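You operate a simulated robot arm through the tools that you are given. There is no shell and no other tool.

You run a simulated robot arm. Do the job below in one go: nothing can be reset, and whatever is moved stays where it is left.

## Task
Tie the roll in the cradle with the green tie wire and stand the 2 m tag in its holder.
Fine: clamp the mesh end before tying and leave it clamped; use the holder by the cradle; tags are in the green drawer, shut it again. Set down upright: what you pick out.

It is judged by the outcome, as a careful person would: the job done as asked, and still so three seconds after it is handed in. It fails if anything else is knocked over, pushed out of place, dropped, spilled or broken.

## Robot
A 7-joint arm with a two-finger parallel gripper, fixed in place. Base frame: the origin is at the foot of the arm, x ahead of it, y to its left, z up. Lengths are in m, angles in degrees, forces in N, time in s.
With the tool pointing down near the work surface it reaches from about 0.14 to 0.74 m from the base axis. Its first joint turns from -166.0 to 166.0 degrees. Payload 1.57 kg.
The tool frame sits at the grasp point between the pads (the TCP): z along the fingers, y along the line on which they close. The tips reach 0.03 m beyond it. The gripper opens to 0.11 m. The fingers are 0.024 m wide and 0.012 m thick; the gripper's body (0.048 by 0.112 m) begins 0.078 m behind the TCP.
Orientation is told as [roll, pitch, yaw] about the base's x, y, z axes, in that order, counted from this pose: with the fingers straight down and closing along the base's y, the tool's x points along the base's -x, its y along +y and its z along -z.

## Interface
- The arm moves only by the tool jog_arm. Its argument "deltas" is a list of rows, each a list of 6 numbers: the shift along the tool's x, y, z in units of 500 mm (1.0 is 500 mm), then the turn, a rotation vector about the tool's x, y, z in units of 45 degrees (1.0 is 45 degrees). In form: [[tx, ty, tz, rx, ry, rz], ...]. A call has 1 to 20 rows; each row is the pose to reach, as a shift and turn from the pose commanded when the call began, along the tool's axes at that moment. "grip" is the finger opening in cm, from 0 to 11, set as the call begins (left out, the last holds). A call with a number of a shift or a turn outside -1 to 1 is refused whole. Each row takes 0.2 s and may step no farther than 0.05 m and 8.6 degrees from the row before; otherwise, or with a gripper value out of range, the whole call is refused. Where a pose cannot be reached the arm comes as near as it can. A force on the tool above 90 N (or 10 N above the force at the start of the call, whichever is more), or a blocked arm, ends the call early, and 0.2 s more pass. The fingers move at their own pace (about 0.045 m/s each) and stop on an object; they squeeze with about 23 N. The grip force told is the motor's: it shows also when the fingers shut on nothing. Time passes only in rows, and 0.2 s behind the last, so rows that repeat a pose let the fingers close. The reply holds the time, the measured pose of the TCP, the force on the tool along the base axes, the opening and the grip force, in the units named above and with some noise, with the torque about the TCP (base axes, N m) and any sound that the robot's microphone picked up.
- Cameras (640 x 400 px; columns grow to the right, rows downward): "scene" is fixed at [0.0489, -0.6488, 1.4571]; the picture's right is [0.83, -0.56, 0.00], its down [-0.29, -0.43, -0.85] and it looks along [0.48, 0.70, -0.52] (base axes); focal length 314 px, centre (320, 200). "wrist" rides on the gripper at [0.07, 0.016, -0.141] in the tool frame; the picture's right is [-0.23, 0.97, 0.00], its down [-0.86, -0.20, -0.48] and it looks along [-0.47, -0.11, 0.88] (tool axes); focal length 222 px, centre (320, 200). There is no depth. A picture from a camera that has moved, and an enlarged one, comes with that camera's place and axes in the base frame and with its lens.
- camera(camera): a new picture of that camera. It takes no simulated time.
- lift_body(by): slides the trunk up (or, below 0, down) by that many m; the arm rides with it, the base frame stays. It gives what a move gives, with no picture.
- zoom(camera, box): a new picture of the part [left, top, right, bottom] of that camera's present view, enlarged. It takes no simulated time.
- close_job(): hands the job in; it is judged then, once.

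Places have to be worked out from the pictures, the camera data and where the tool is seen. Open the gripper and draw the arm clear of the work before you hand the job in, unless the task says otherwise.

The tools are called after "Emit:" as name(argument=value, ...) on one line, values as JSON. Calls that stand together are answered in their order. jog_arm: Moves the arm, as the interface text tells. Its arguments: {"type":"object","properties":{"deltas":{"type":"array"},"grip":{"type":"number"}},"required":["deltas"]} The other tools are called the same way: lift_body (by) slides the trunk up or down; camera (camera) takes a picture; zoom (camera, box) takes an enlarged picture of a part of a camera's view; close_job () hands the job in.

At the start:

```text
clock: 0.0
eef_pos: [0.3706, 0.1706, 1.2894]
orientation: [0.0, 0.0, -0.1]
force: [0.2, 1.2, 0.4]
moment: [0.04, -0.01, -0.02]
grip_width: 0.1102
finger_force: 0.0
trunk travel left (down, up): [-0.475, 0.115]
```

scene: 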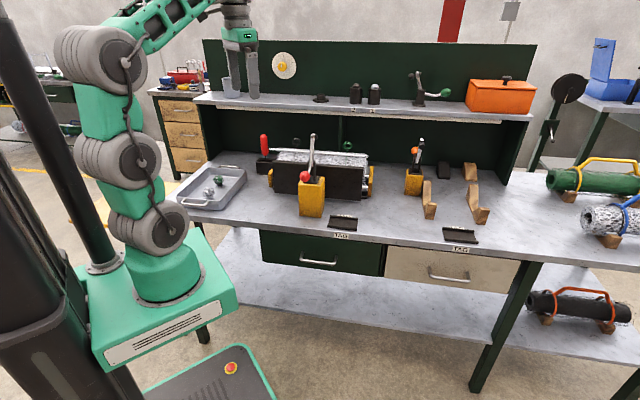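
wrist: 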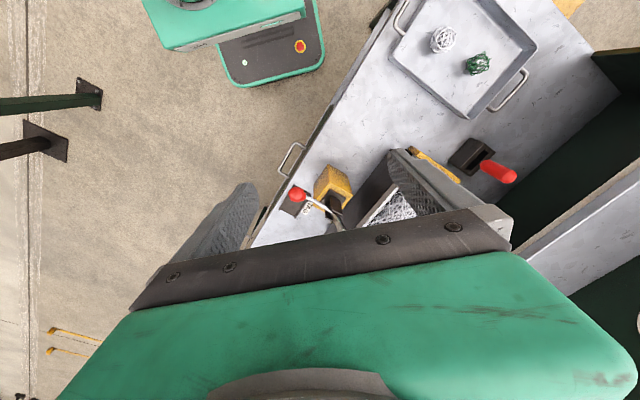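

I start by looking closely at the workbench from the fixed camera before I move anything.

Emit:
zoom(camera="scene", box=[240, 120, 400, 220])

Emit:
zoom(camera="scene", box=[160, 140, 320, 240])

Emit:
zoom(camera="scene", box=[380, 130, 540, 230])

Emit:
zoom(camera="scene", box=[250, 200, 410, 300])

Emit:
zoom(camera="scene", box=[200, 30, 360, 130])

Emit:
zoom(camera="scene", box=[320, 50, 480, 150])

Emit:
zoom(camera="scene", box=[480, 120, 640, 220])

```text
4.00 times, centred on (320, 170) of scene
camera zoom: at [0.0489, -0.6488, 1.4571], right [0.83, -0.56, 0.0], down [-0.29, -0.43, -0.85], along [0.48, 0.7, -0.52], focal length 1258 px, centre (320, 320)
```

zoom: 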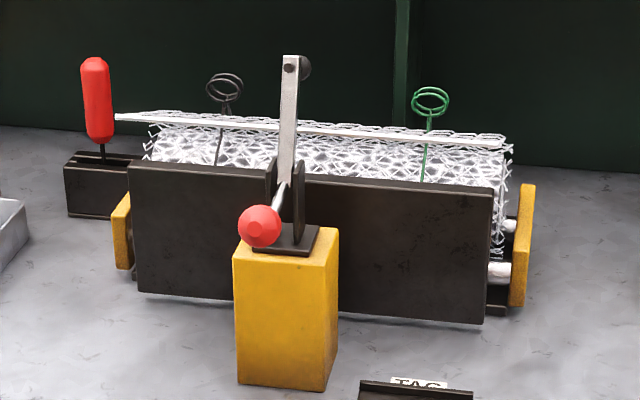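

```text
4.00 times, centred on (240, 190) of scene
camera zoom: at [0.0489, -0.6488, 1.4571], right [0.83, -0.56, 0.0], down [-0.29, -0.43, -0.85], along [0.48, 0.7, -0.52], focal length 1258 px, centre (640, 240)
```

zoom: 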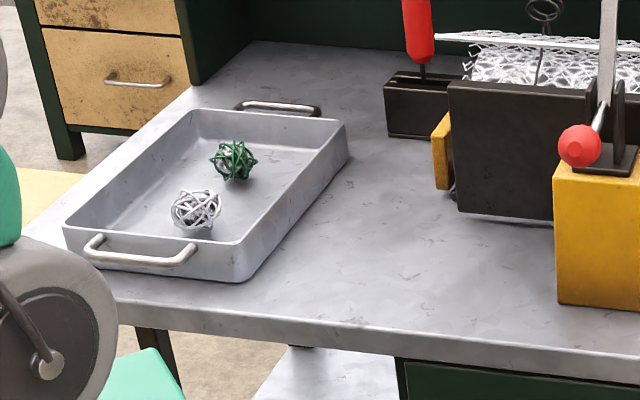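

```text
4.00 times, centred on (460, 180) of scene
camera zoom: at [0.0489, -0.6488, 1.4571], right [0.83, -0.56, 0.0], down [-0.29, -0.43, -0.85], along [0.48, 0.7, -0.52], focal length 1258 px, centre (-240, 280)
```

zoom: 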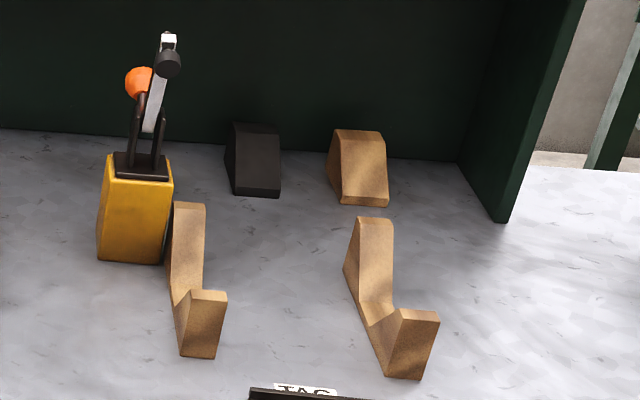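

```text
4.00 times, centred on (330, 250) of scene
camera zoom: at [0.0489, -0.6488, 1.4571], right [0.83, -0.56, 0.0], down [-0.29, -0.43, -0.85], along [0.48, 0.7, -0.52], focal length 1258 px, centre (280, 0)
```

zoom: 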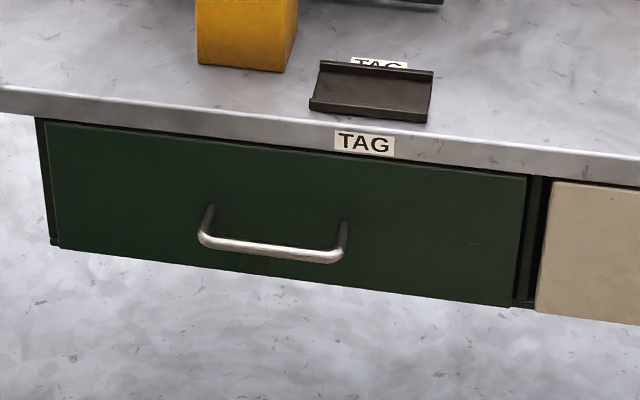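

```text
4.00 times, centred on (280, 80) of scene
camera zoom: at [0.0489, -0.6488, 1.4571], right [0.83, -0.56, 0.0], down [-0.29, -0.43, -0.85], along [0.48, 0.7, -0.52], focal length 1258 px, centre (480, 680)
```

zoom: 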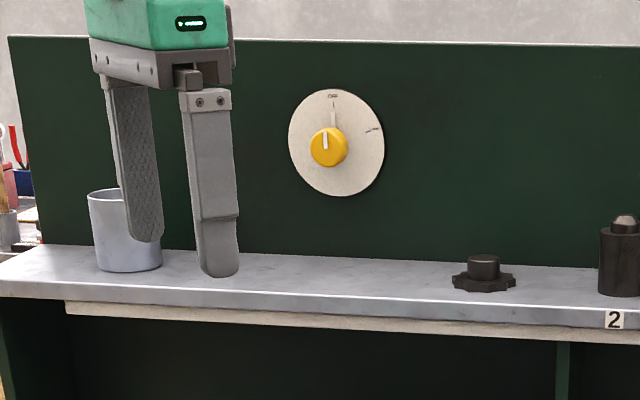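

```text
4.00 times, centred on (400, 100) of scene
camera zoom: at [0.0489, -0.6488, 1.4571], right [0.83, -0.56, 0.0], down [-0.29, -0.43, -0.85], along [0.48, 0.7, -0.52], focal length 1258 px, centre (0, 600)
```

zoom: 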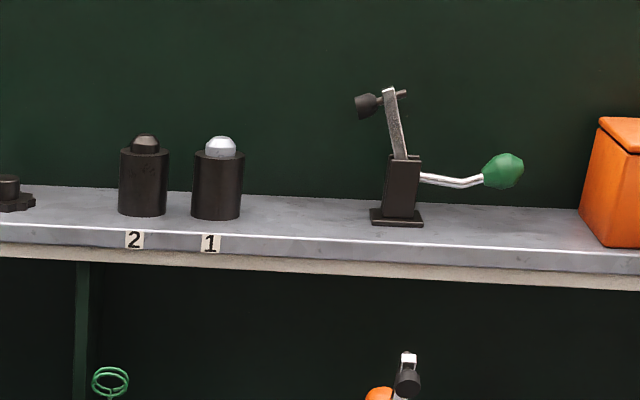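

```text
4.00 times, centred on (560, 170) of scene
camera zoom: at [0.0489, -0.6488, 1.4571], right [0.83, -0.56, 0.0], down [-0.29, -0.43, -0.85], along [0.48, 0.7, -0.52], focal length 1258 px, centre (-640, 320)
```

zoom: 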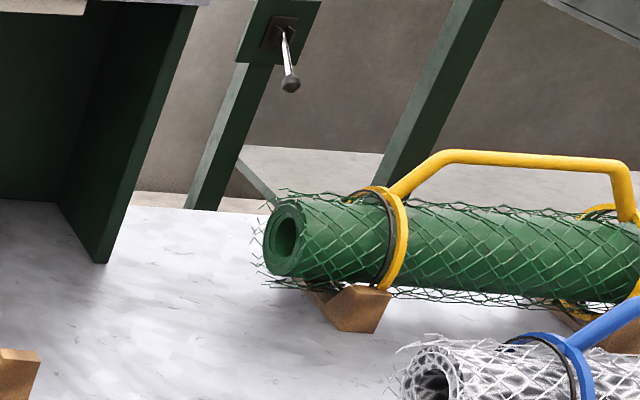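

I can already triangulate the red clamp ball from both views, at about (0.498, 0.091, 1.016). I'll zoom into the wrist view and the other scene regions for more points.

Emit:
zoom(camera="wrist", box=[240, 130, 400, 230])

Emit:
zoom(camera="wrist", box=[380, 100, 540, 200])

Emit:
zoom(camera="wrist", box=[380, 0, 540, 100])

Emit:
zoom(camera="scene", box=[270, 130, 350, 180])

Emit:
zoom(camera="scene", box=[400, 220, 560, 320])

Emit:
zoom(camera="scene", box=[480, 0, 640, 100])

Emit:
zoom(camera="scene", box=[0, 30, 220, 168])

```text
4.00 times, centred on (320, 180) of wrist
camera zoom: at [0.3012, 0.1862, 1.43], right [0.23, 0.97, 0.0], down [0.86, -0.2, 0.48], along [0.47, -0.11, -0.88], focal length 888 px, centre (320, 280)
```

zoom: 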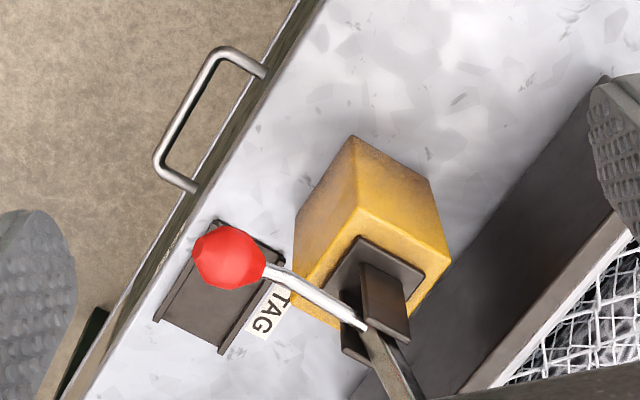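

```text
4.00 times, centred on (460, 150) of wrist
camera zoom: at [0.3012, 0.1862, 1.43], right [0.23, 0.97, 0.0], down [0.86, -0.2, 0.48], along [0.47, -0.11, -0.88], focal length 888 px, centre (-240, 400)
```

zoom: 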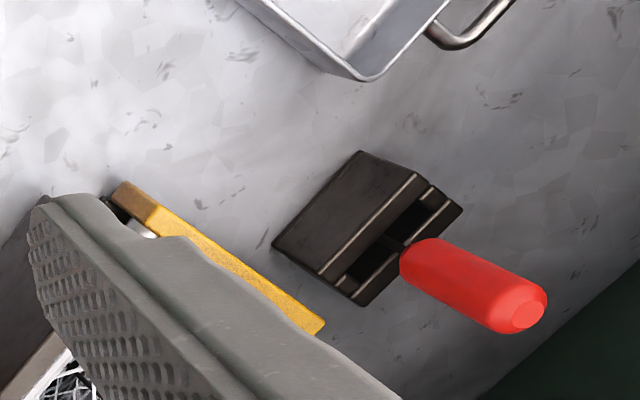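

```text
4.00 times, centred on (460, 50) of wrist
camera zoom: at [0.3012, 0.1862, 1.43], right [0.23, 0.97, 0.0], down [0.86, -0.2, 0.48], along [0.47, -0.11, -0.88], focal length 888 px, centre (-240, 800)
```

zoom: 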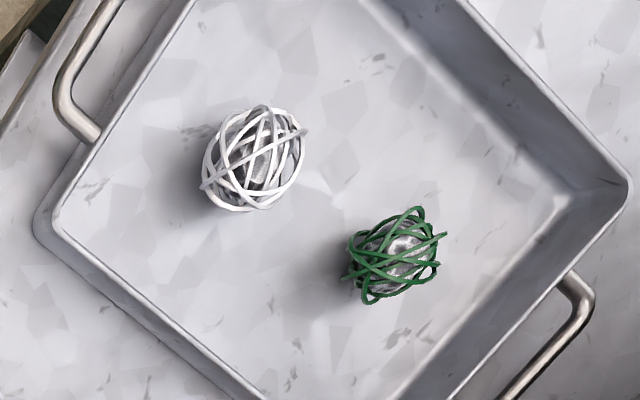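

```text
8.00 times, centred on (310, 155) of scene
camera zoom: at [0.0489, -0.6488, 1.4571], right [0.83, -0.56, 0.0], down [-0.29, -0.43, -0.85], along [0.48, 0.7, -0.52], focal length 2516 px, centre (400, 560)
```

zoom: 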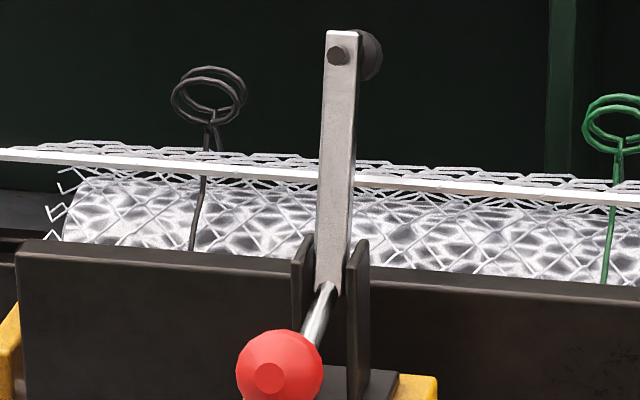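

```text
4.00 times, centred on (480, 270) of scene
camera zoom: at [0.0489, -0.6488, 1.4571], right [0.83, -0.56, 0.0], down [-0.29, -0.43, -0.85], along [0.48, 0.7, -0.52], focal length 1258 px, centre (-320, -80)
```

zoom: 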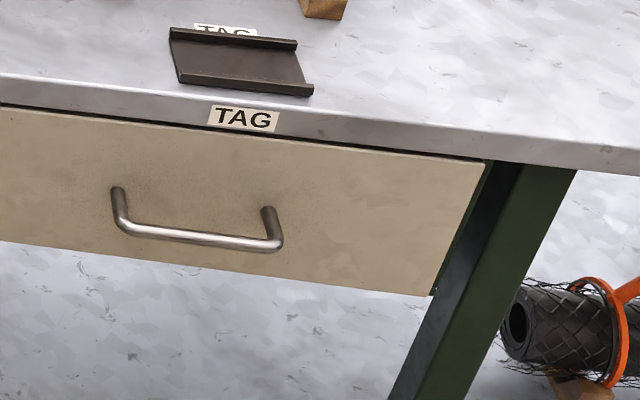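

```text
4.00 times, centred on (560, 50) of scene
camera zoom: at [0.0489, -0.6488, 1.4571], right [0.83, -0.56, 0.0], down [-0.29, -0.43, -0.85], along [0.48, 0.7, -0.52], focal length 1258 px, centre (-640, 800)
```

zoom: 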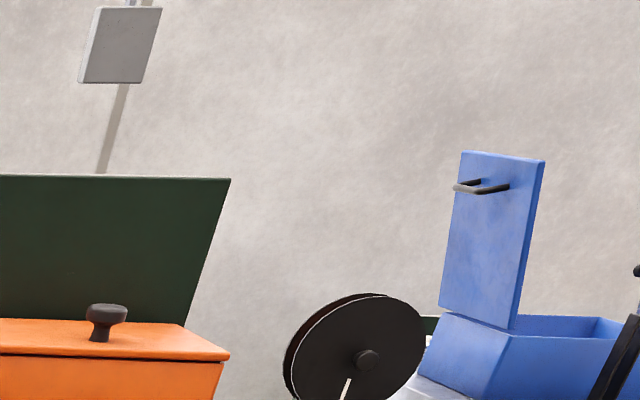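

```text
2.90 times, centred on (110, 99) of scene
camera zoom: at [0.0489, -0.6488, 1.4571], right [0.83, -0.56, 0.0], down [-0.29, -0.43, -0.85], along [0.48, 0.7, -0.52], focal length 912 px, centre (929, 493)
```

zoom: 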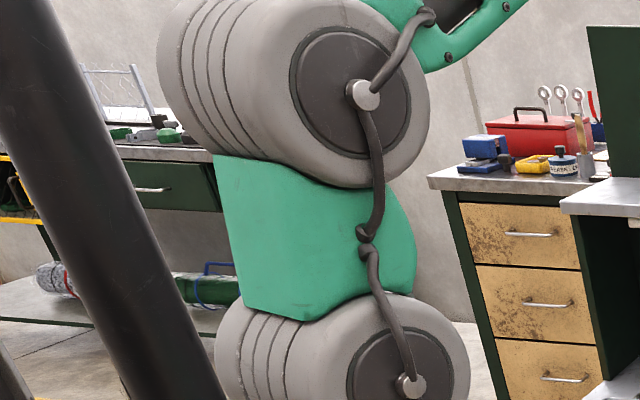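

Triangulation puts the bench surface at z≈0.825. The bench runs along (0.707, -0.707), with its front edge about 0.41 m from the base axis. I'll turn the tool 45° to square with it and move, still high, over the cradle to look down.

Emit:
jog_arm(deltas=[[-0.07, -0.004, 0, 0, 0, -0.125], [-0.14, -0.008, 0, 0, 0, -0.25], [-0.21, -0.012, 0, 0, 0, -0.375], [-0.28, -0.015, 0, 0, 0, -0.5], [-0.35, -0.019, 0, 0, 0, -0.625], [-0.42, -0.023, 0, 0, 0, -0.75], [-0.49, -0.026, 0, 0, 0, -0.875], [-0.56, -0.03, 0, 0, 0, -1.0]])

Emit:
camera(camera="wrist")

Emit:
camera(camera="scene")

```text
clock: 1.0
eef_pos: [0.5073, 0.1626, 1.2901]
orientation: [0.0, -1.4, 20.5]
force: [17.9, 1.3, -23.2]
moment: [0.42, 1.23, 0.41]
grip_width: 0.1099
finger_force: 0.0
out of reach, approached as far as the arm can: row 5
trunk travel left (down, up): [-0.475, 0.115]
stopped in row 5: the force on the tool passed its limit at 173 N (the readings are from after the stop); the commanded pose is now the measured one
```

```text
taken
camera wrist: at [0.4324, 0.1539, 1.429], right [-0.13, 0.99, 0.01], down [0.86, 0.11, 0.5], along [0.49, 0.07, -0.87], focal length 222 px, centre (320, 200)
```

wrist: 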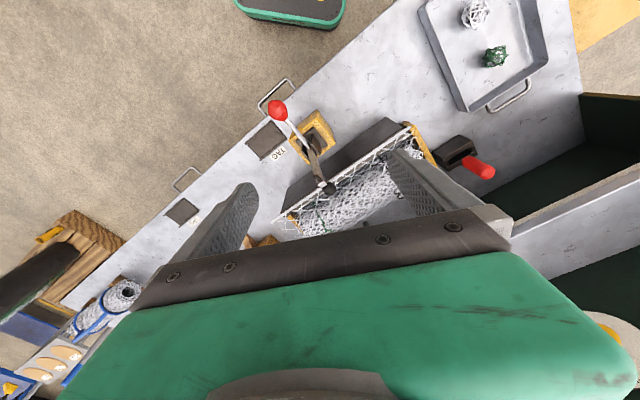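

```text
taken
```

scene: 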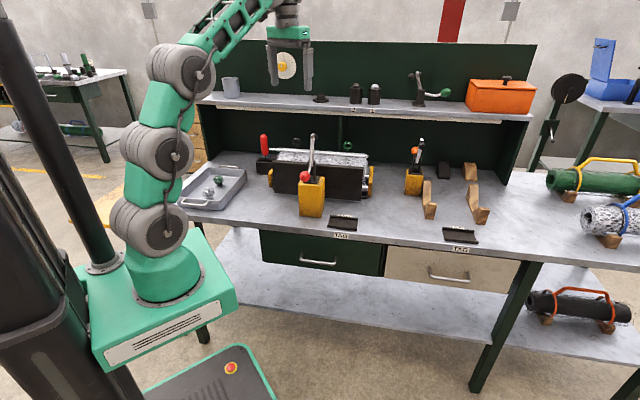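

Nothing is near the gripper, so that stop came from the arm running out of reach this high up. I'll raise the trunk so the shoulder sits higher, then approach from there.

Emit:
lift_body(by=0.11)

```text
clock: 2.4
eef_pos: [0.5069, 0.1638, 1.3987]
orientation: [0.1, -1.1, 20.4]
force: [23.9, 14.8, -42.7]
moment: [-1.36, 0.58, -0.54]
grip_width: 0.11
finger_force: 0.0
trunk travel left (down, up): [-0.585, 0.005]
```

The TCP is now at z=1.40. I'll go straight down 0.19 m, still well above the clamp arm tip at about 1.12, and finish the yaw to 45°.

Emit:
jog_arm(deltas=[[0, 0, 0.08, 0, 0, 0], [0, 0, 0.16, 0, 0, 0], [0, 0, 0.24, 0, 0, -0.1], [0, 0, 0.3, 0, 0, -0.25], [0, 0, 0.36, 0, 0, -0.4], [0, 0, 0.38, 0, 0, -0.547]])

Emit:
camera(camera="wrist")

```text
clock: 3.8
eef_pos: [0.5095, 0.1652, 1.2087]
orientation: [-0.4, -1.0, 45.2]
force: [-0.3, -0.3, -0.5]
moment: [-0.05, 0.0, -0.03]
grip_width: 0.1097
finger_force: 0.0
trunk travel left (down, up): [-0.585, 0.005]
```

```text
taken
camera wrist: at [0.4464, 0.1265, 1.3483], right [-0.53, 0.85, 0.0], down [0.74, 0.46, 0.49], along [0.42, 0.26, -0.87], focal length 222 px, centre (320, 200)
```

wrist: 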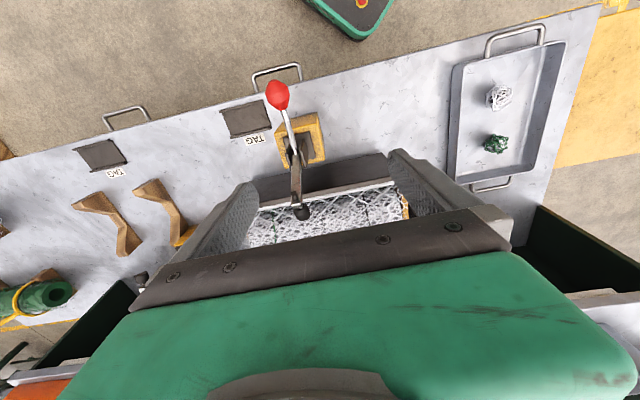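

The force is back to zero and the view is clear. I'll zoom in on the clamp, the roll and the wires between the fingers.

Emit:
zoom(camera="wrist", box=[230, 150, 430, 275])

Emit:
zoom(camera="wrist", box=[200, 60, 360, 160])

```text
3.20 times, centred on (330, 212) of wrist
camera zoom: at [0.4464, 0.1265, 1.3483], right [-0.53, 0.85, 0.0], down [0.74, 0.46, 0.49], along [0.42, 0.26, -0.87], focal length 711 px, centre (288, 160)
```

zoom: 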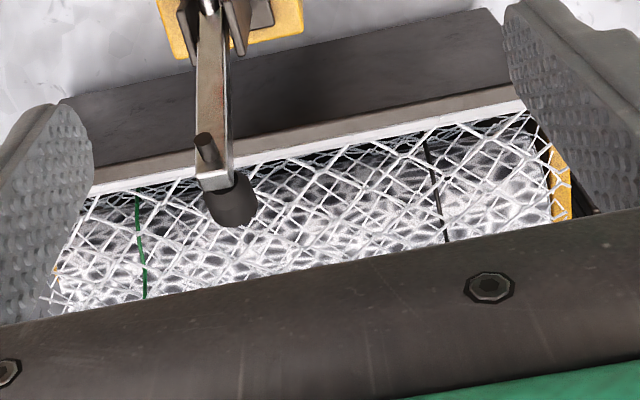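

```text
4.00 times, centred on (280, 110) of wrist
camera zoom: at [0.4464, 0.1265, 1.3483], right [-0.53, 0.85, 0.0], down [0.74, 0.46, 0.49], along [0.42, 0.26, -0.87], focal length 888 px, centre (480, 560)
```

zoom: 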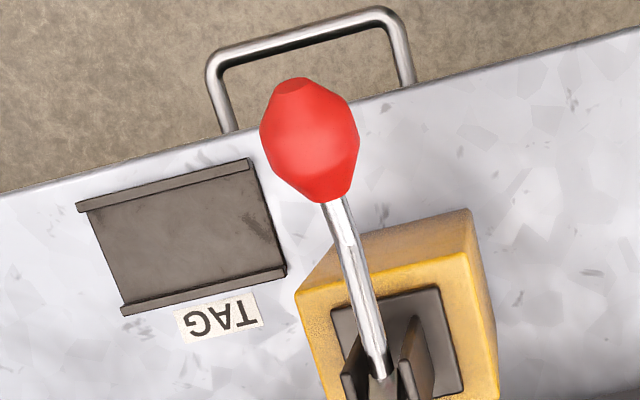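

Next I'll take tight zooms from the scene camera of the wire loops, the clamp hinge and the red-handled tool.

Emit:
zoom(camera="scene", box=[324, 135, 372, 165])

Emit:
zoom(camera="scene", box=[288, 128, 336, 158])

Emit:
zoom(camera="scene", box=[288, 155, 336, 185])

Emit:
zoom(camera="scene", box=[250, 130, 298, 160])

Emit:
zoom(camera="scene", box=[250, 150, 298, 180])

Emit:
zoom(camera="scene", box=[340, 150, 388, 180])

```text
13.33 times, centred on (348, 150) of scene
camera zoom: at [0.0489, -0.6488, 1.4571], right [0.83, -0.56, 0.0], down [-0.29, -0.43, -0.85], along [0.48, 0.7, -0.52], focal length 4194 px, centre (-53, 867)
```

zoom: 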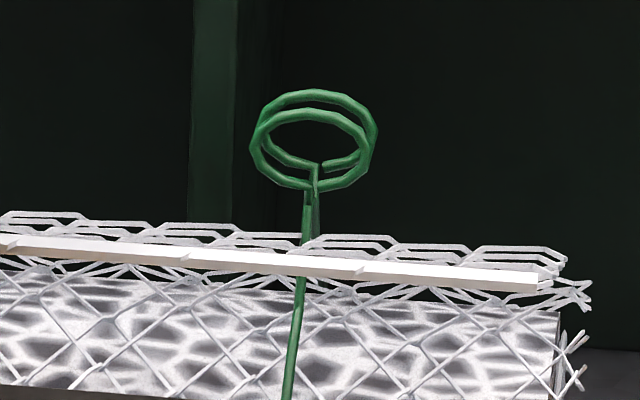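

```text
13.33 times, centred on (312, 143) of scene
camera zoom: at [0.0489, -0.6488, 1.4571], right [0.83, -0.56, 0.0], down [-0.29, -0.43, -0.85], along [0.48, 0.7, -0.52], focal length 4194 px, centre (427, 960)
```

zoom: 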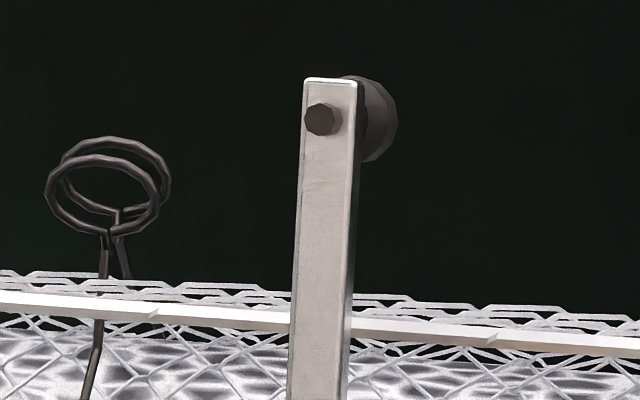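

```text
13.33 times, centred on (312, 170) of scene
camera zoom: at [0.0489, -0.6488, 1.4571], right [0.83, -0.56, 0.0], down [-0.29, -0.43, -0.85], along [0.48, 0.7, -0.52], focal length 4194 px, centre (427, 600)
```

zoom: 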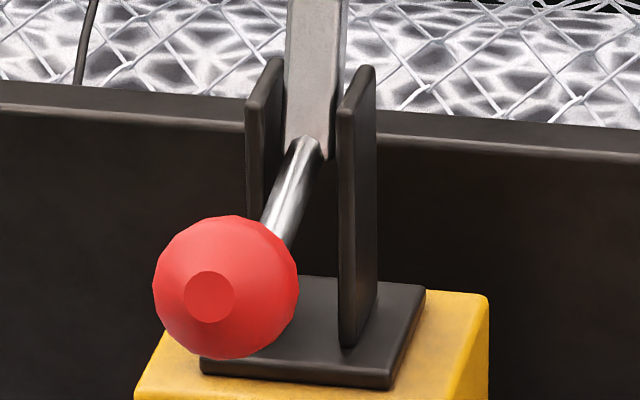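

```text
13.33 times, centred on (274, 145) of scene
camera zoom: at [0.0489, -0.6488, 1.4571], right [0.83, -0.56, 0.0], down [-0.29, -0.43, -0.85], along [0.48, 0.7, -0.52], focal length 4194 px, centre (933, 933)
```

zoom: 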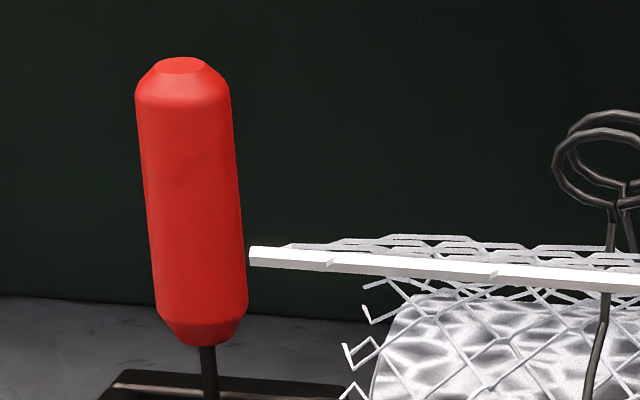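

```text
13.33 times, centred on (274, 165) of scene
camera zoom: at [0.0489, -0.6488, 1.4571], right [0.83, -0.56, 0.0], down [-0.29, -0.43, -0.85], along [0.48, 0.7, -0.52], focal length 4194 px, centre (933, 667)
```

zoom: 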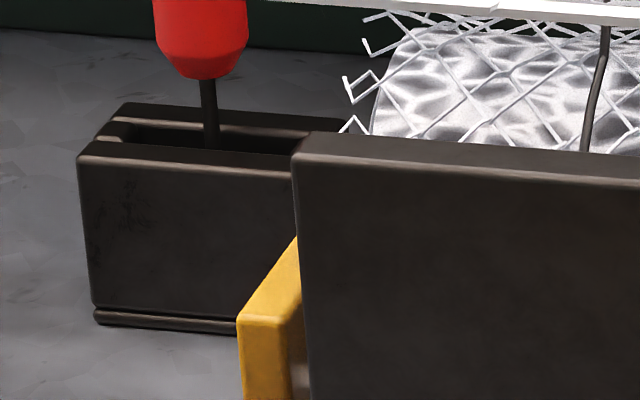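

```text
13.33 times, centred on (364, 165) of scene
camera zoom: at [0.0489, -0.6488, 1.4571], right [0.83, -0.56, 0.0], down [-0.29, -0.43, -0.85], along [0.48, 0.7, -0.52], focal length 4194 px, centre (-267, 667)
```

zoom: 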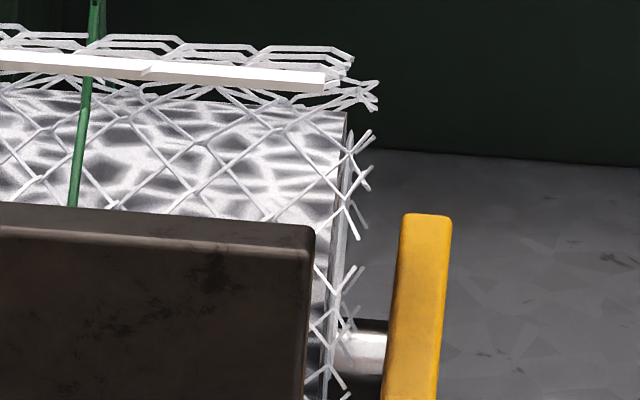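

The clamp geometry is clear. The pivot is at about (0.558, 0.150, 1.013) and the red ball at about (0.498, 0.091, 1.015). The arm stands up with its plunger leaning back, so lifting the ball up and back swings the plunger down onto the mesh end. I'll move above the ball with the fingers open and check.

Emit:
jog_arm(deltas=[[0.04, -0.03, 0, 0, 0.007, 0], [0.08, -0.06, 0.02, -0.003, 0.014, 0], [0.122, -0.088, 0.06, -0.005, 0.022, 0.002], [0.122, -0.088, 0.1, -0.005, 0.022, 0.002]], grip=9)

Emit:
camera(camera="wrist")

Emit:
zoom(camera="scene", box=[240, 90, 400, 190])

```text
clock: 4.8
eef_pos: [0.4987, 0.0905, 1.1587]
orientation: [-0.2, 0.0, 44.9]
force: [-0.4, 0.1, 0.6]
moment: [-0.01, -0.01, 0.01]
grip_width: 0.0897
finger_force: 0.0
trunk travel left (down, up): [-0.585, 0.005]
```

```text
taken
camera wrist: at [0.4373, 0.0537, 1.2996], right [-0.53, 0.85, 0.0], down [0.75, 0.46, 0.48], along [0.41, 0.25, -0.88], focal length 222 px, centre (320, 200)
```

wrist: 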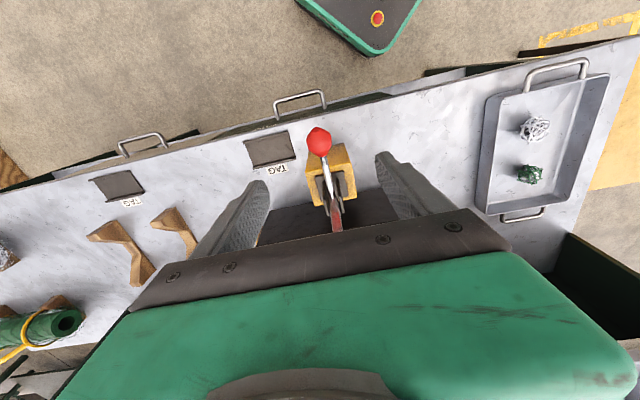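

```text
4.00 times, centred on (320, 140) of scene
camera zoom: at [0.0489, -0.6488, 1.4571], right [0.83, -0.56, 0.0], down [-0.29, -0.43, -0.85], along [0.48, 0.7, -0.52], focal length 1258 px, centre (320, 440)
```

zoom: 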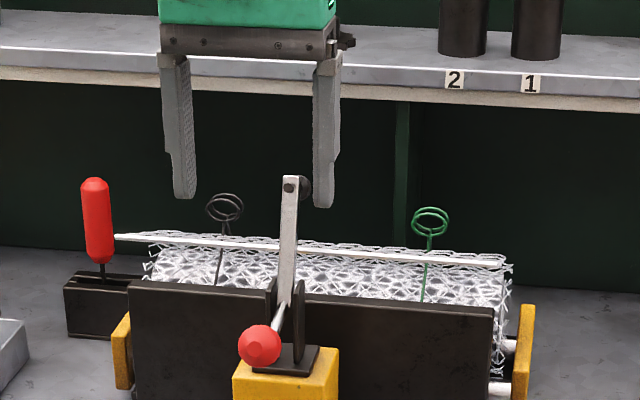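

The ball sits exactly on the tool axis, about 0.14 m below the TCP. I'll descend onto it with the fingers open.

Emit:
jog_arm(deltas=[[0, 0, 0.09, 0, 0, 0], [0, 0, 0.18, 0, 0, 0], [0, 0, 0.25, 0, 0, 0], [0, 0, 0.284, 0, 0, 0]])

Emit:
zoom(camera="scene", box=[260, 120, 356, 180])

Emit:
camera(camera="wrist")

```text
clock: 5.8
eef_pos: [0.4985, 0.0903, 1.0164]
orientation: [-0.2, 0.0, 44.9]
force: [0.4, -0.1, 0.4]
moment: [0.0, 0.01, 0.0]
grip_width: 0.0896
finger_force: 0.0
trunk travel left (down, up): [-0.585, 0.005]
```

```text
6.67 times, centred on (308, 150) of scene
camera zoom: at [0.0489, -0.6488, 1.4571], right [0.83, -0.56, 0.0], down [-0.29, -0.43, -0.85], along [0.48, 0.7, -0.52], focal length 2097 px, centre (400, 533)
```

zoom: 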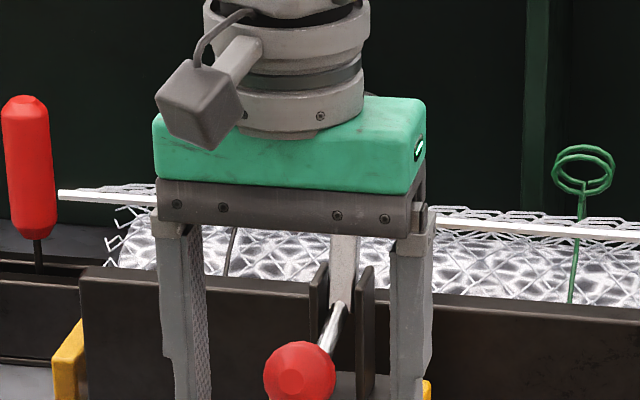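

```text
taken
camera wrist: at [0.4378, 0.0535, 1.1566], right [-0.53, 0.85, 0.0], down [0.74, 0.46, 0.48], along [0.41, 0.25, -0.88], focal length 222 px, centre (320, 200)
```

wrist: 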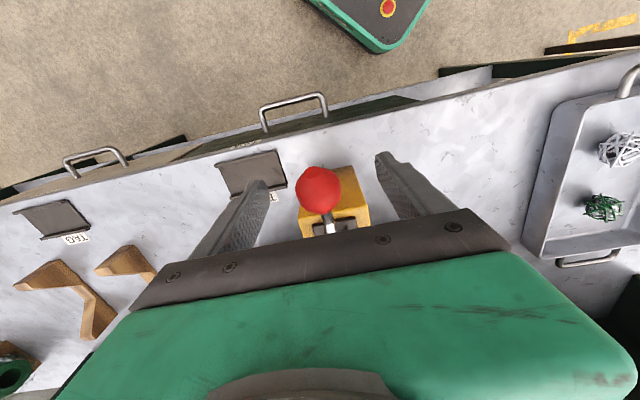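

The ball is centred between the pads, so I'll close on it.

Emit:
jog_arm(deltas=[[0, 0, 0, 0, 0, 0], [0, 0, 0, 0, 0, 0], [0, 0, 0, 0, 0, 0], [0, 0, 0, 0, 0, 0], [0, 0, 0, 0, 0, 0]], grip=2)

```text
clock: 7.0
eef_pos: [0.499, 0.0888, 1.0171]
orientation: [-0.1, 0.1, 45.0]
force: [3.6, -3.6, -1.3]
moment: [-0.02, -0.07, -0.07]
grip_width: 0.0328
finger_force: 28.8
trunk travel left (down, up): [-0.585, 0.005]
```

The ball is gripped at a width of 0.033 m. I'll start the arc around the pivot (radius about 0.084 m), first 24°, and watch the forces.

Emit:
jog_arm(deltas=[[-0.0016, 0, -0.0234, 0, 0, 0], [-0.0065, 0, -0.0463, 0, 0, 0], [-0.0145, 0, -0.0683, 0, 0, 0]])

Emit:
zoom(camera="scene", box=[260, 120, 356, 180])

```text
clock: 7.8
eef_pos: [0.5059, 0.094, 1.0511]
orientation: [-0.1, -0.1, 44.9]
force: [3.5, -8.9, -3.2]
moment: [-0.11, 0.08, -0.04]
grip_width: 0.0331
finger_force: 19.5
trunk travel left (down, up): [-0.585, 0.005]
```

```text
6.67 times, centred on (308, 150) of scene
camera zoom: at [0.0489, -0.6488, 1.4571], right [0.83, -0.56, 0.0], down [-0.29, -0.43, -0.85], along [0.48, 0.7, -0.52], focal length 2097 px, centre (400, 533)
```

zoom: 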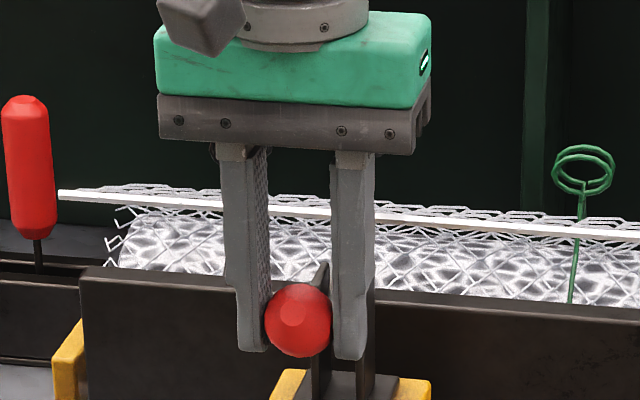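

The lever follows smoothly with low force, so I'll continue the arc to about 56°.

Emit:
jog_arm(deltas=[[-0.011, 0, -0.0207, 0, 0, 0], [-0.0248, 0, -0.0397, 0, 0, 0], [-0.0411, 0, -0.0565, 0, 0, 0], [-0.0595, 0, -0.0709, 0, 0, 0]])

Emit:
zoom(camera="scene", box=[260, 120, 356, 180])

Emit:
camera(camera="wrist")

```text
clock: 8.8
eef_pos: [0.5252, 0.1135, 1.0868]
orientation: [0.0, -0.3, 44.9]
force: [-2.1, -23.5, 4.4]
moment: [-0.91, 0.63, -0.02]
grip_width: 0.0324
finger_force: 41.0
trunk travel left (down, up): [-0.585, 0.005]
```

```text
6.67 times, centred on (308, 150) of scene
camera zoom: at [0.0489, -0.6488, 1.4571], right [0.83, -0.56, 0.0], down [-0.29, -0.43, -0.85], along [0.48, 0.7, -0.52], focal length 2097 px, centre (400, 533)
```

zoom: 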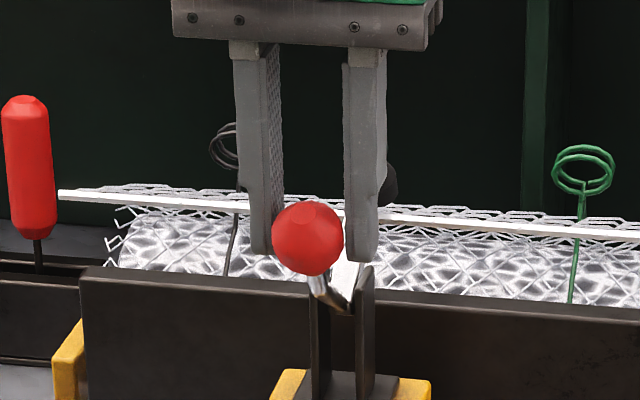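

```text
taken
camera wrist: at [0.4635, 0.0778, 1.2278], right [-0.53, 0.85, 0.0], down [0.75, 0.46, 0.48], along [0.41, 0.25, -0.88], focal length 222 px, centre (320, 200)
```

wrist: 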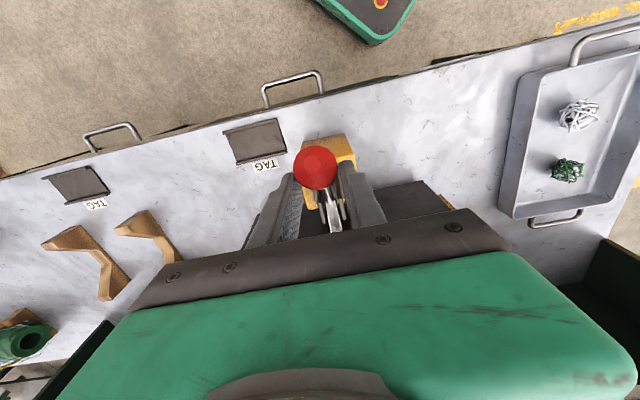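

The ball has slid toward the front and tips of the pads. It is now at about (0.512, 0.104, 1.076), lagging the TCP. I'll open slightly, re-centre on it and look.

Emit:
jog_arm(deltas=[[0, 0, 0, 0, 0, 0], [0.004, 0.001, 0, 0, 0, 0], [0.018, 0.003, 0.01, 0, 0, 0], [0.034, 0.005, 0.02, 0, 0, 0]], grip=5.5)

Emit:
zoom(camera="scene", box=[260, 120, 356, 180])

Emit:
zoom(camera="wrist", box=[240, 120, 400, 220])

```text
clock: 9.8
eef_pos: [0.5105, 0.107, 1.0761]
orientation: [-0.3, 0.0, 44.9]
force: [-0.1, 0.7, 0.5]
moment: [0.02, 0.02, -0.02]
grip_width: 0.055
finger_force: 0.0
trunk travel left (down, up): [-0.585, 0.005]
```

```text
6.67 times, centred on (308, 150) of scene
camera zoom: at [0.0489, -0.6488, 1.4571], right [0.83, -0.56, 0.0], down [-0.29, -0.43, -0.85], along [0.48, 0.7, -0.52], focal length 2097 px, centre (400, 533)
```

zoom: 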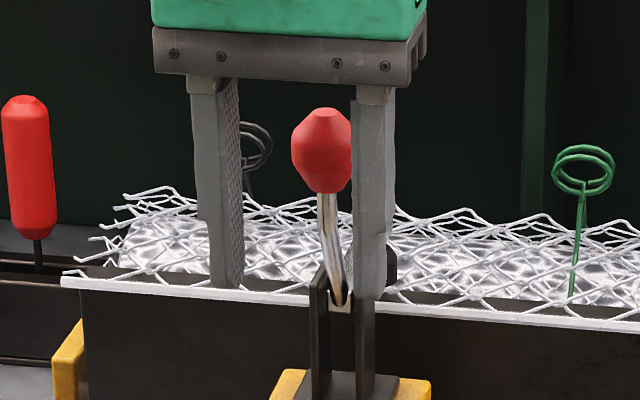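

```text
4.00 times, centred on (320, 170) of wrist
camera zoom: at [0.4496, 0.0702, 1.2168], right [-0.53, 0.85, 0.0], down [0.74, 0.46, 0.48], along [0.41, 0.25, -0.88], focal length 888 px, centre (320, 320)
```

zoom: 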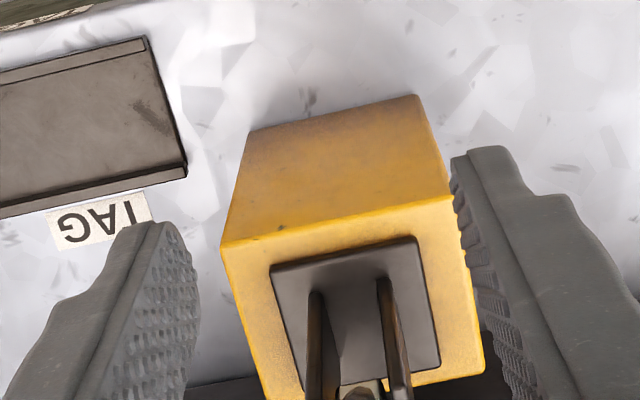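

On release the lever snapped over by itself. The handle now stands upright and the mesh end is pressed down. I'll back away toward the robot, rise, and then check the clamp.

Emit:
jog_arm(deltas=[[0.06, 0, 0, 0, 0, 0], [0.1, 0, -0.05, 0, 0, 0], [0.12, 0, -0.14, 0, 0, 0], [0.12, 0, -0.23, 0, 0, 0]])

Emit:
zoom(camera="scene", box=[240, 110, 400, 210])

Emit:
zoom(camera="scene", box=[284, 130, 348, 170])

Emit:
camera(camera="wrist")

```text
clock: 10.8
eef_pos: [0.4689, 0.0639, 1.1906]
orientation: [-0.2, 0.0, 44.9]
force: [0.4, 0.5, -0.7]
moment: [-0.01, 0.0, 0.02]
grip_width: 0.0549
finger_force: 0.2
trunk travel left (down, up): [-0.585, 0.005]
```

```text
4.00 times, centred on (320, 160) of scene
camera zoom: at [0.0489, -0.6488, 1.4571], right [0.83, -0.56, 0.0], down [-0.29, -0.43, -0.85], along [0.48, 0.7, -0.52], focal length 1258 px, centre (320, 360)
```

zoom: 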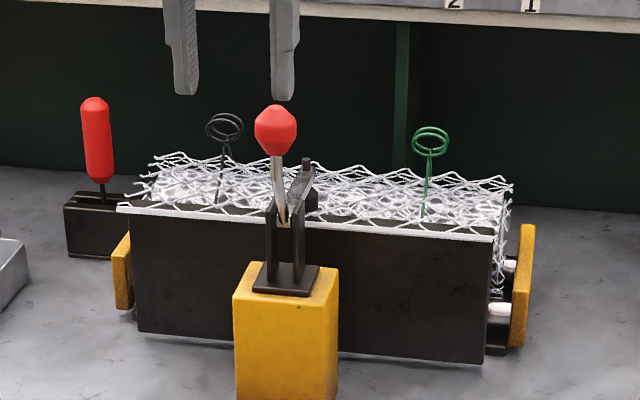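

```text
10.00 times, centred on (316, 150) of scene
camera zoom: at [0.0489, -0.6488, 1.4571], right [0.83, -0.56, 0.0], down [-0.29, -0.43, -0.85], along [0.48, 0.7, -0.52], focal length 3145 px, centre (360, 700)
```

zoom: 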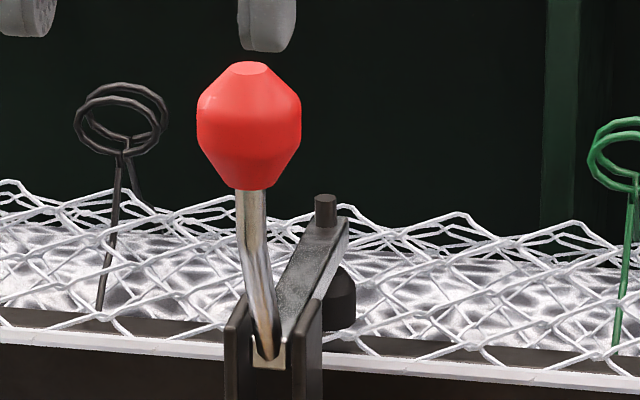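

```text
taken
camera wrist: at [0.407, 0.0278, 1.3326], right [-0.53, 0.85, 0.0], down [0.75, 0.46, 0.48], along [0.41, 0.25, -0.88], focal length 222 px, centre (320, 200)
```

wrist: 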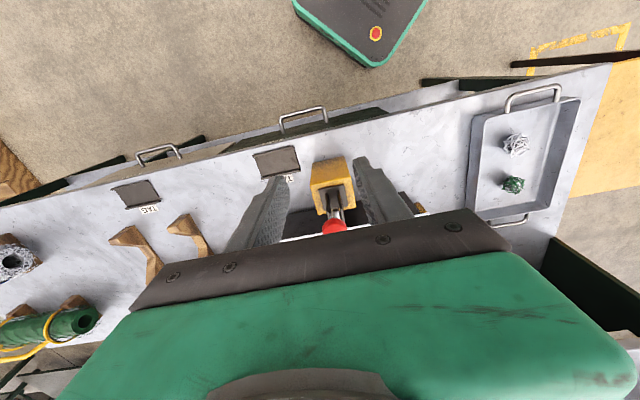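

The clamp is closed. Its arm lies flat, the plunger presses on the mesh end, and the handle stands up. Next I'll study the red-handled tool in the stand to the left, which looks like a wire twister. I'll swing left and tilt the tool forward for a side-on view.

Emit:
jog_arm(deltas=[[0, 0.09, 0, 0, 0, 0], [0, 0.18, 0, 0, 0, 0], [0, 0.27, 0, 0, 0, 0], [0, 0.36, 0, 0, 0, 0], [0, 0.45, 0, 0, 0, 0], [-0.03, 0.512, 0.02, 0, -0.12, 0], [-0.1, 0.512, 0.05, 0, -0.29, 0], [-0.17, 0.512, 0.08, 0, -0.46, 0], [-0.24, 0.512, 0.11, 0, -0.63, 0], [-0.31, 0.512, 0.13, 0, -0.78, 0], [-0.3466, 0.512, 0.14, 0, -0.889, 0]])

Emit:
camera(camera="wrist")

Emit:
camera(camera="scene")

```text
clock: 13.2
eef_pos: [0.4101, 0.3696, 1.1201]
orientation: [-0.2, -40.2, 45.2]
force: [-0.8, 0.4, 0.4]
moment: [0.0, 0.0, -0.01]
grip_width: 0.0546
finger_force: 0.1
trunk travel left (down, up): [-0.585, 0.005]
```

```text
taken
camera wrist: at [0.2968, 0.2789, 1.1829], right [-0.56, 0.81, 0.14], down [0.38, 0.1, 0.92], along [0.73, 0.57, -0.37], focal length 222 px, centre (320, 200)
```

wrist: 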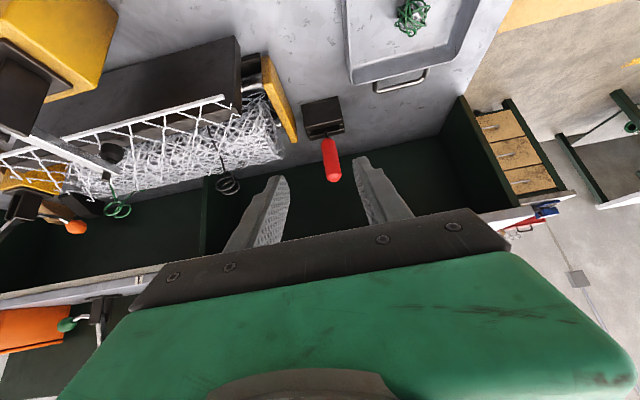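

```text
taken
```

scene: 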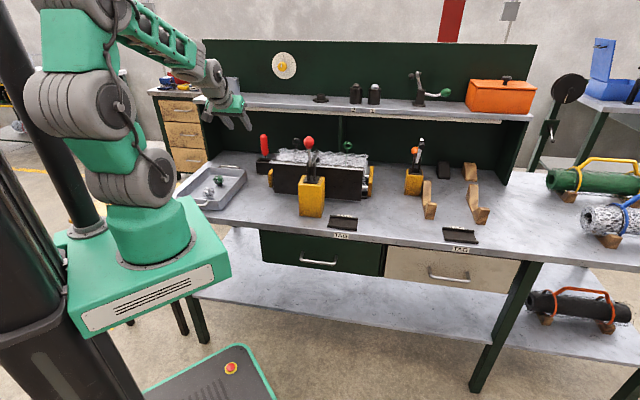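

This view shows the tool and both wire loops from the side (upside-down). I'll zoom in on each.

Emit:
zoom(camera="wrist", box=[280, 80, 376, 200])

Emit:
zoom(camera="wrist", box=[80, 160, 176, 220])

Emit:
zoom(camera="wrist", box=[190, 140, 286, 200])

Emit:
zoom(camera="wrist", box=[0, 90, 240, 240])

```text
3.33 times, centred on (328, 140) of wrist
camera zoom: at [0.2968, 0.2789, 1.1829], right [-0.56, 0.81, 0.14], down [0.38, 0.1, 0.92], along [0.73, 0.57, -0.37], focal length 740 px, centre (293, 400)
```

zoom: 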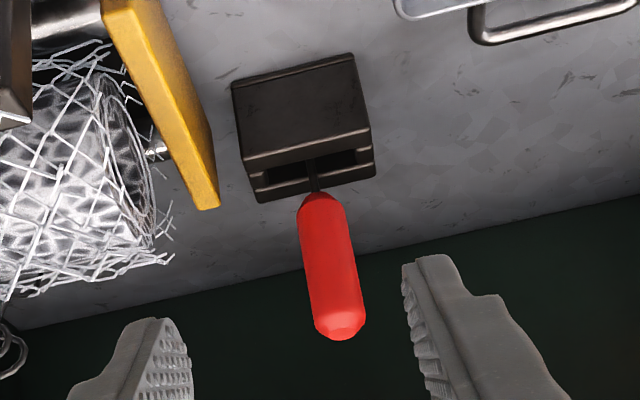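

```text
6.67 times, centred on (128, 190) of wrist
camera zoom: at [0.2968, 0.2789, 1.1829], right [-0.56, 0.81, 0.14], down [0.38, 0.1, 0.92], along [0.73, 0.57, -0.37], focal length 1481 px, centre (1600, 267)
```

zoom: 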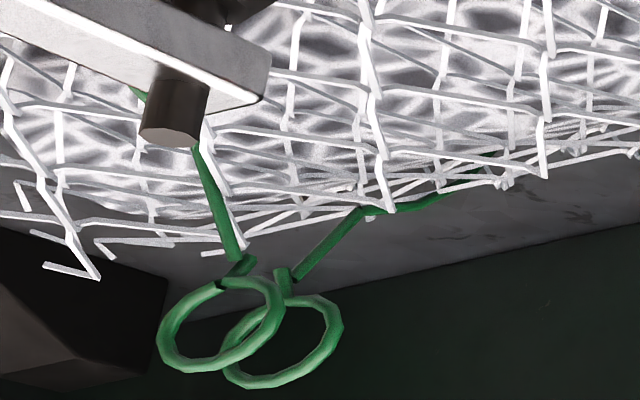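

```text
6.67 times, centred on (238, 170) of wrist
camera zoom: at [0.2968, 0.2789, 1.1829], right [-0.56, 0.81, 0.14], down [0.38, 0.1, 0.92], along [0.73, 0.57, -0.37], focal length 1481 px, centre (867, 400)
```

zoom: 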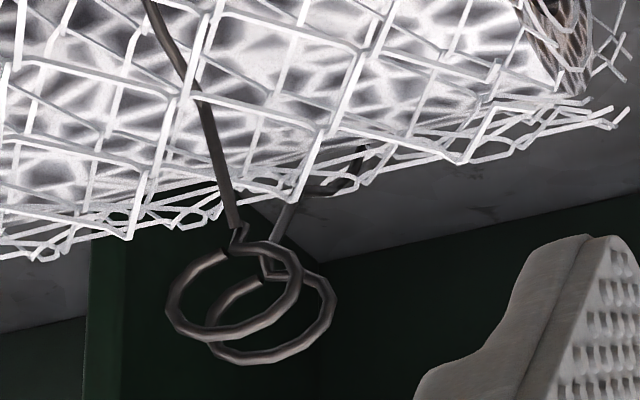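

```text
2.67 times, centred on (120, 165) of wrist
camera zoom: at [0.2968, 0.2789, 1.1829], right [-0.56, 0.81, 0.14], down [0.38, 0.1, 0.92], along [0.73, 0.57, -0.37], focal length 592 px, centre (853, 293)
```

zoom: 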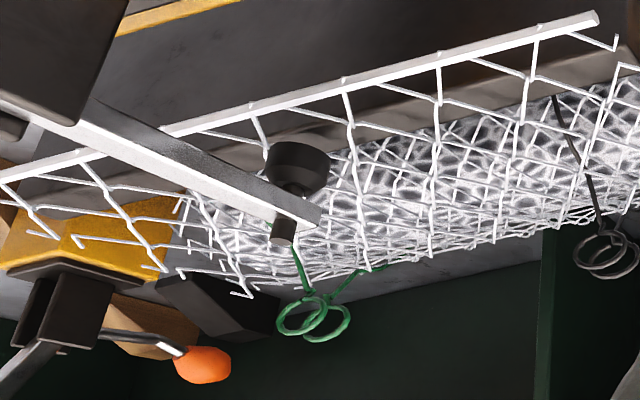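

The handle is vertical at about (0.566, 0.531), spanning z≈0.91 to 1.00. That radius of 0.78 needs a tilted grasp. The green rings sit at about (0.766, 0.218, 1.013). Before working near it, I'll check where the upper shelf's front edge is.

Emit:
zoom(camera="wrist", box=[0, 230, 160, 330])

Emit:
zoom(camera="scene", box=[190, 70, 350, 170])

Emit:
zoom(camera="wrist", box=[480, 170, 640, 270])

```text
4.00 times, centred on (80, 280) of wrist
camera zoom: at [0.2968, 0.2789, 1.1829], right [-0.56, 0.81, 0.14], down [0.38, 0.1, 0.92], along [0.73, 0.57, -0.37], focal length 888 px, centre (1280, -120)
```

zoom: 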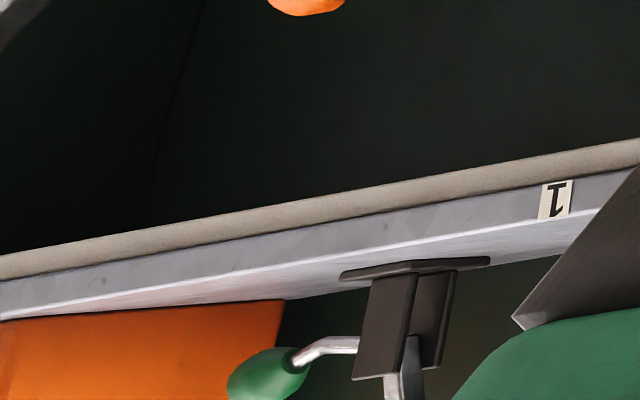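

```text
4.00 times, centred on (270, 120) of scene
camera zoom: at [0.0489, -0.6488, 1.4571], right [0.83, -0.56, 0.0], down [-0.29, -0.43, -0.85], along [0.48, 0.7, -0.52], focal length 1258 px, centre (520, 520)
```

zoom: 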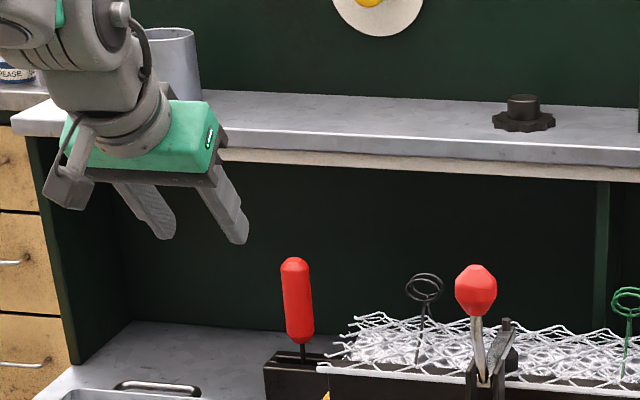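

```text
4.00 times, centred on (560, 220) of wrist
camera zoom: at [0.2968, 0.2789, 1.1829], right [-0.56, 0.81, 0.14], down [0.38, 0.1, 0.92], along [0.73, 0.57, -0.37], focal length 888 px, centre (-640, 120)
```

zoom: 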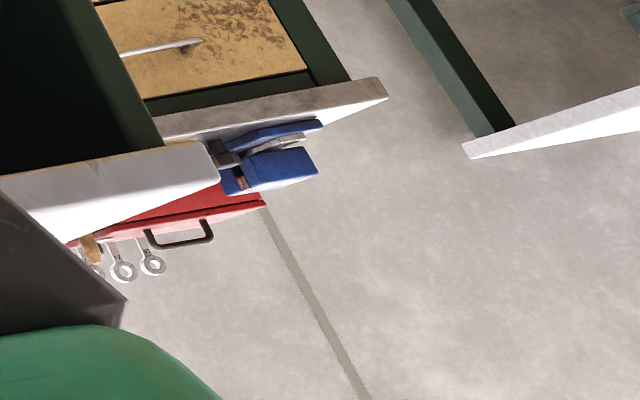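

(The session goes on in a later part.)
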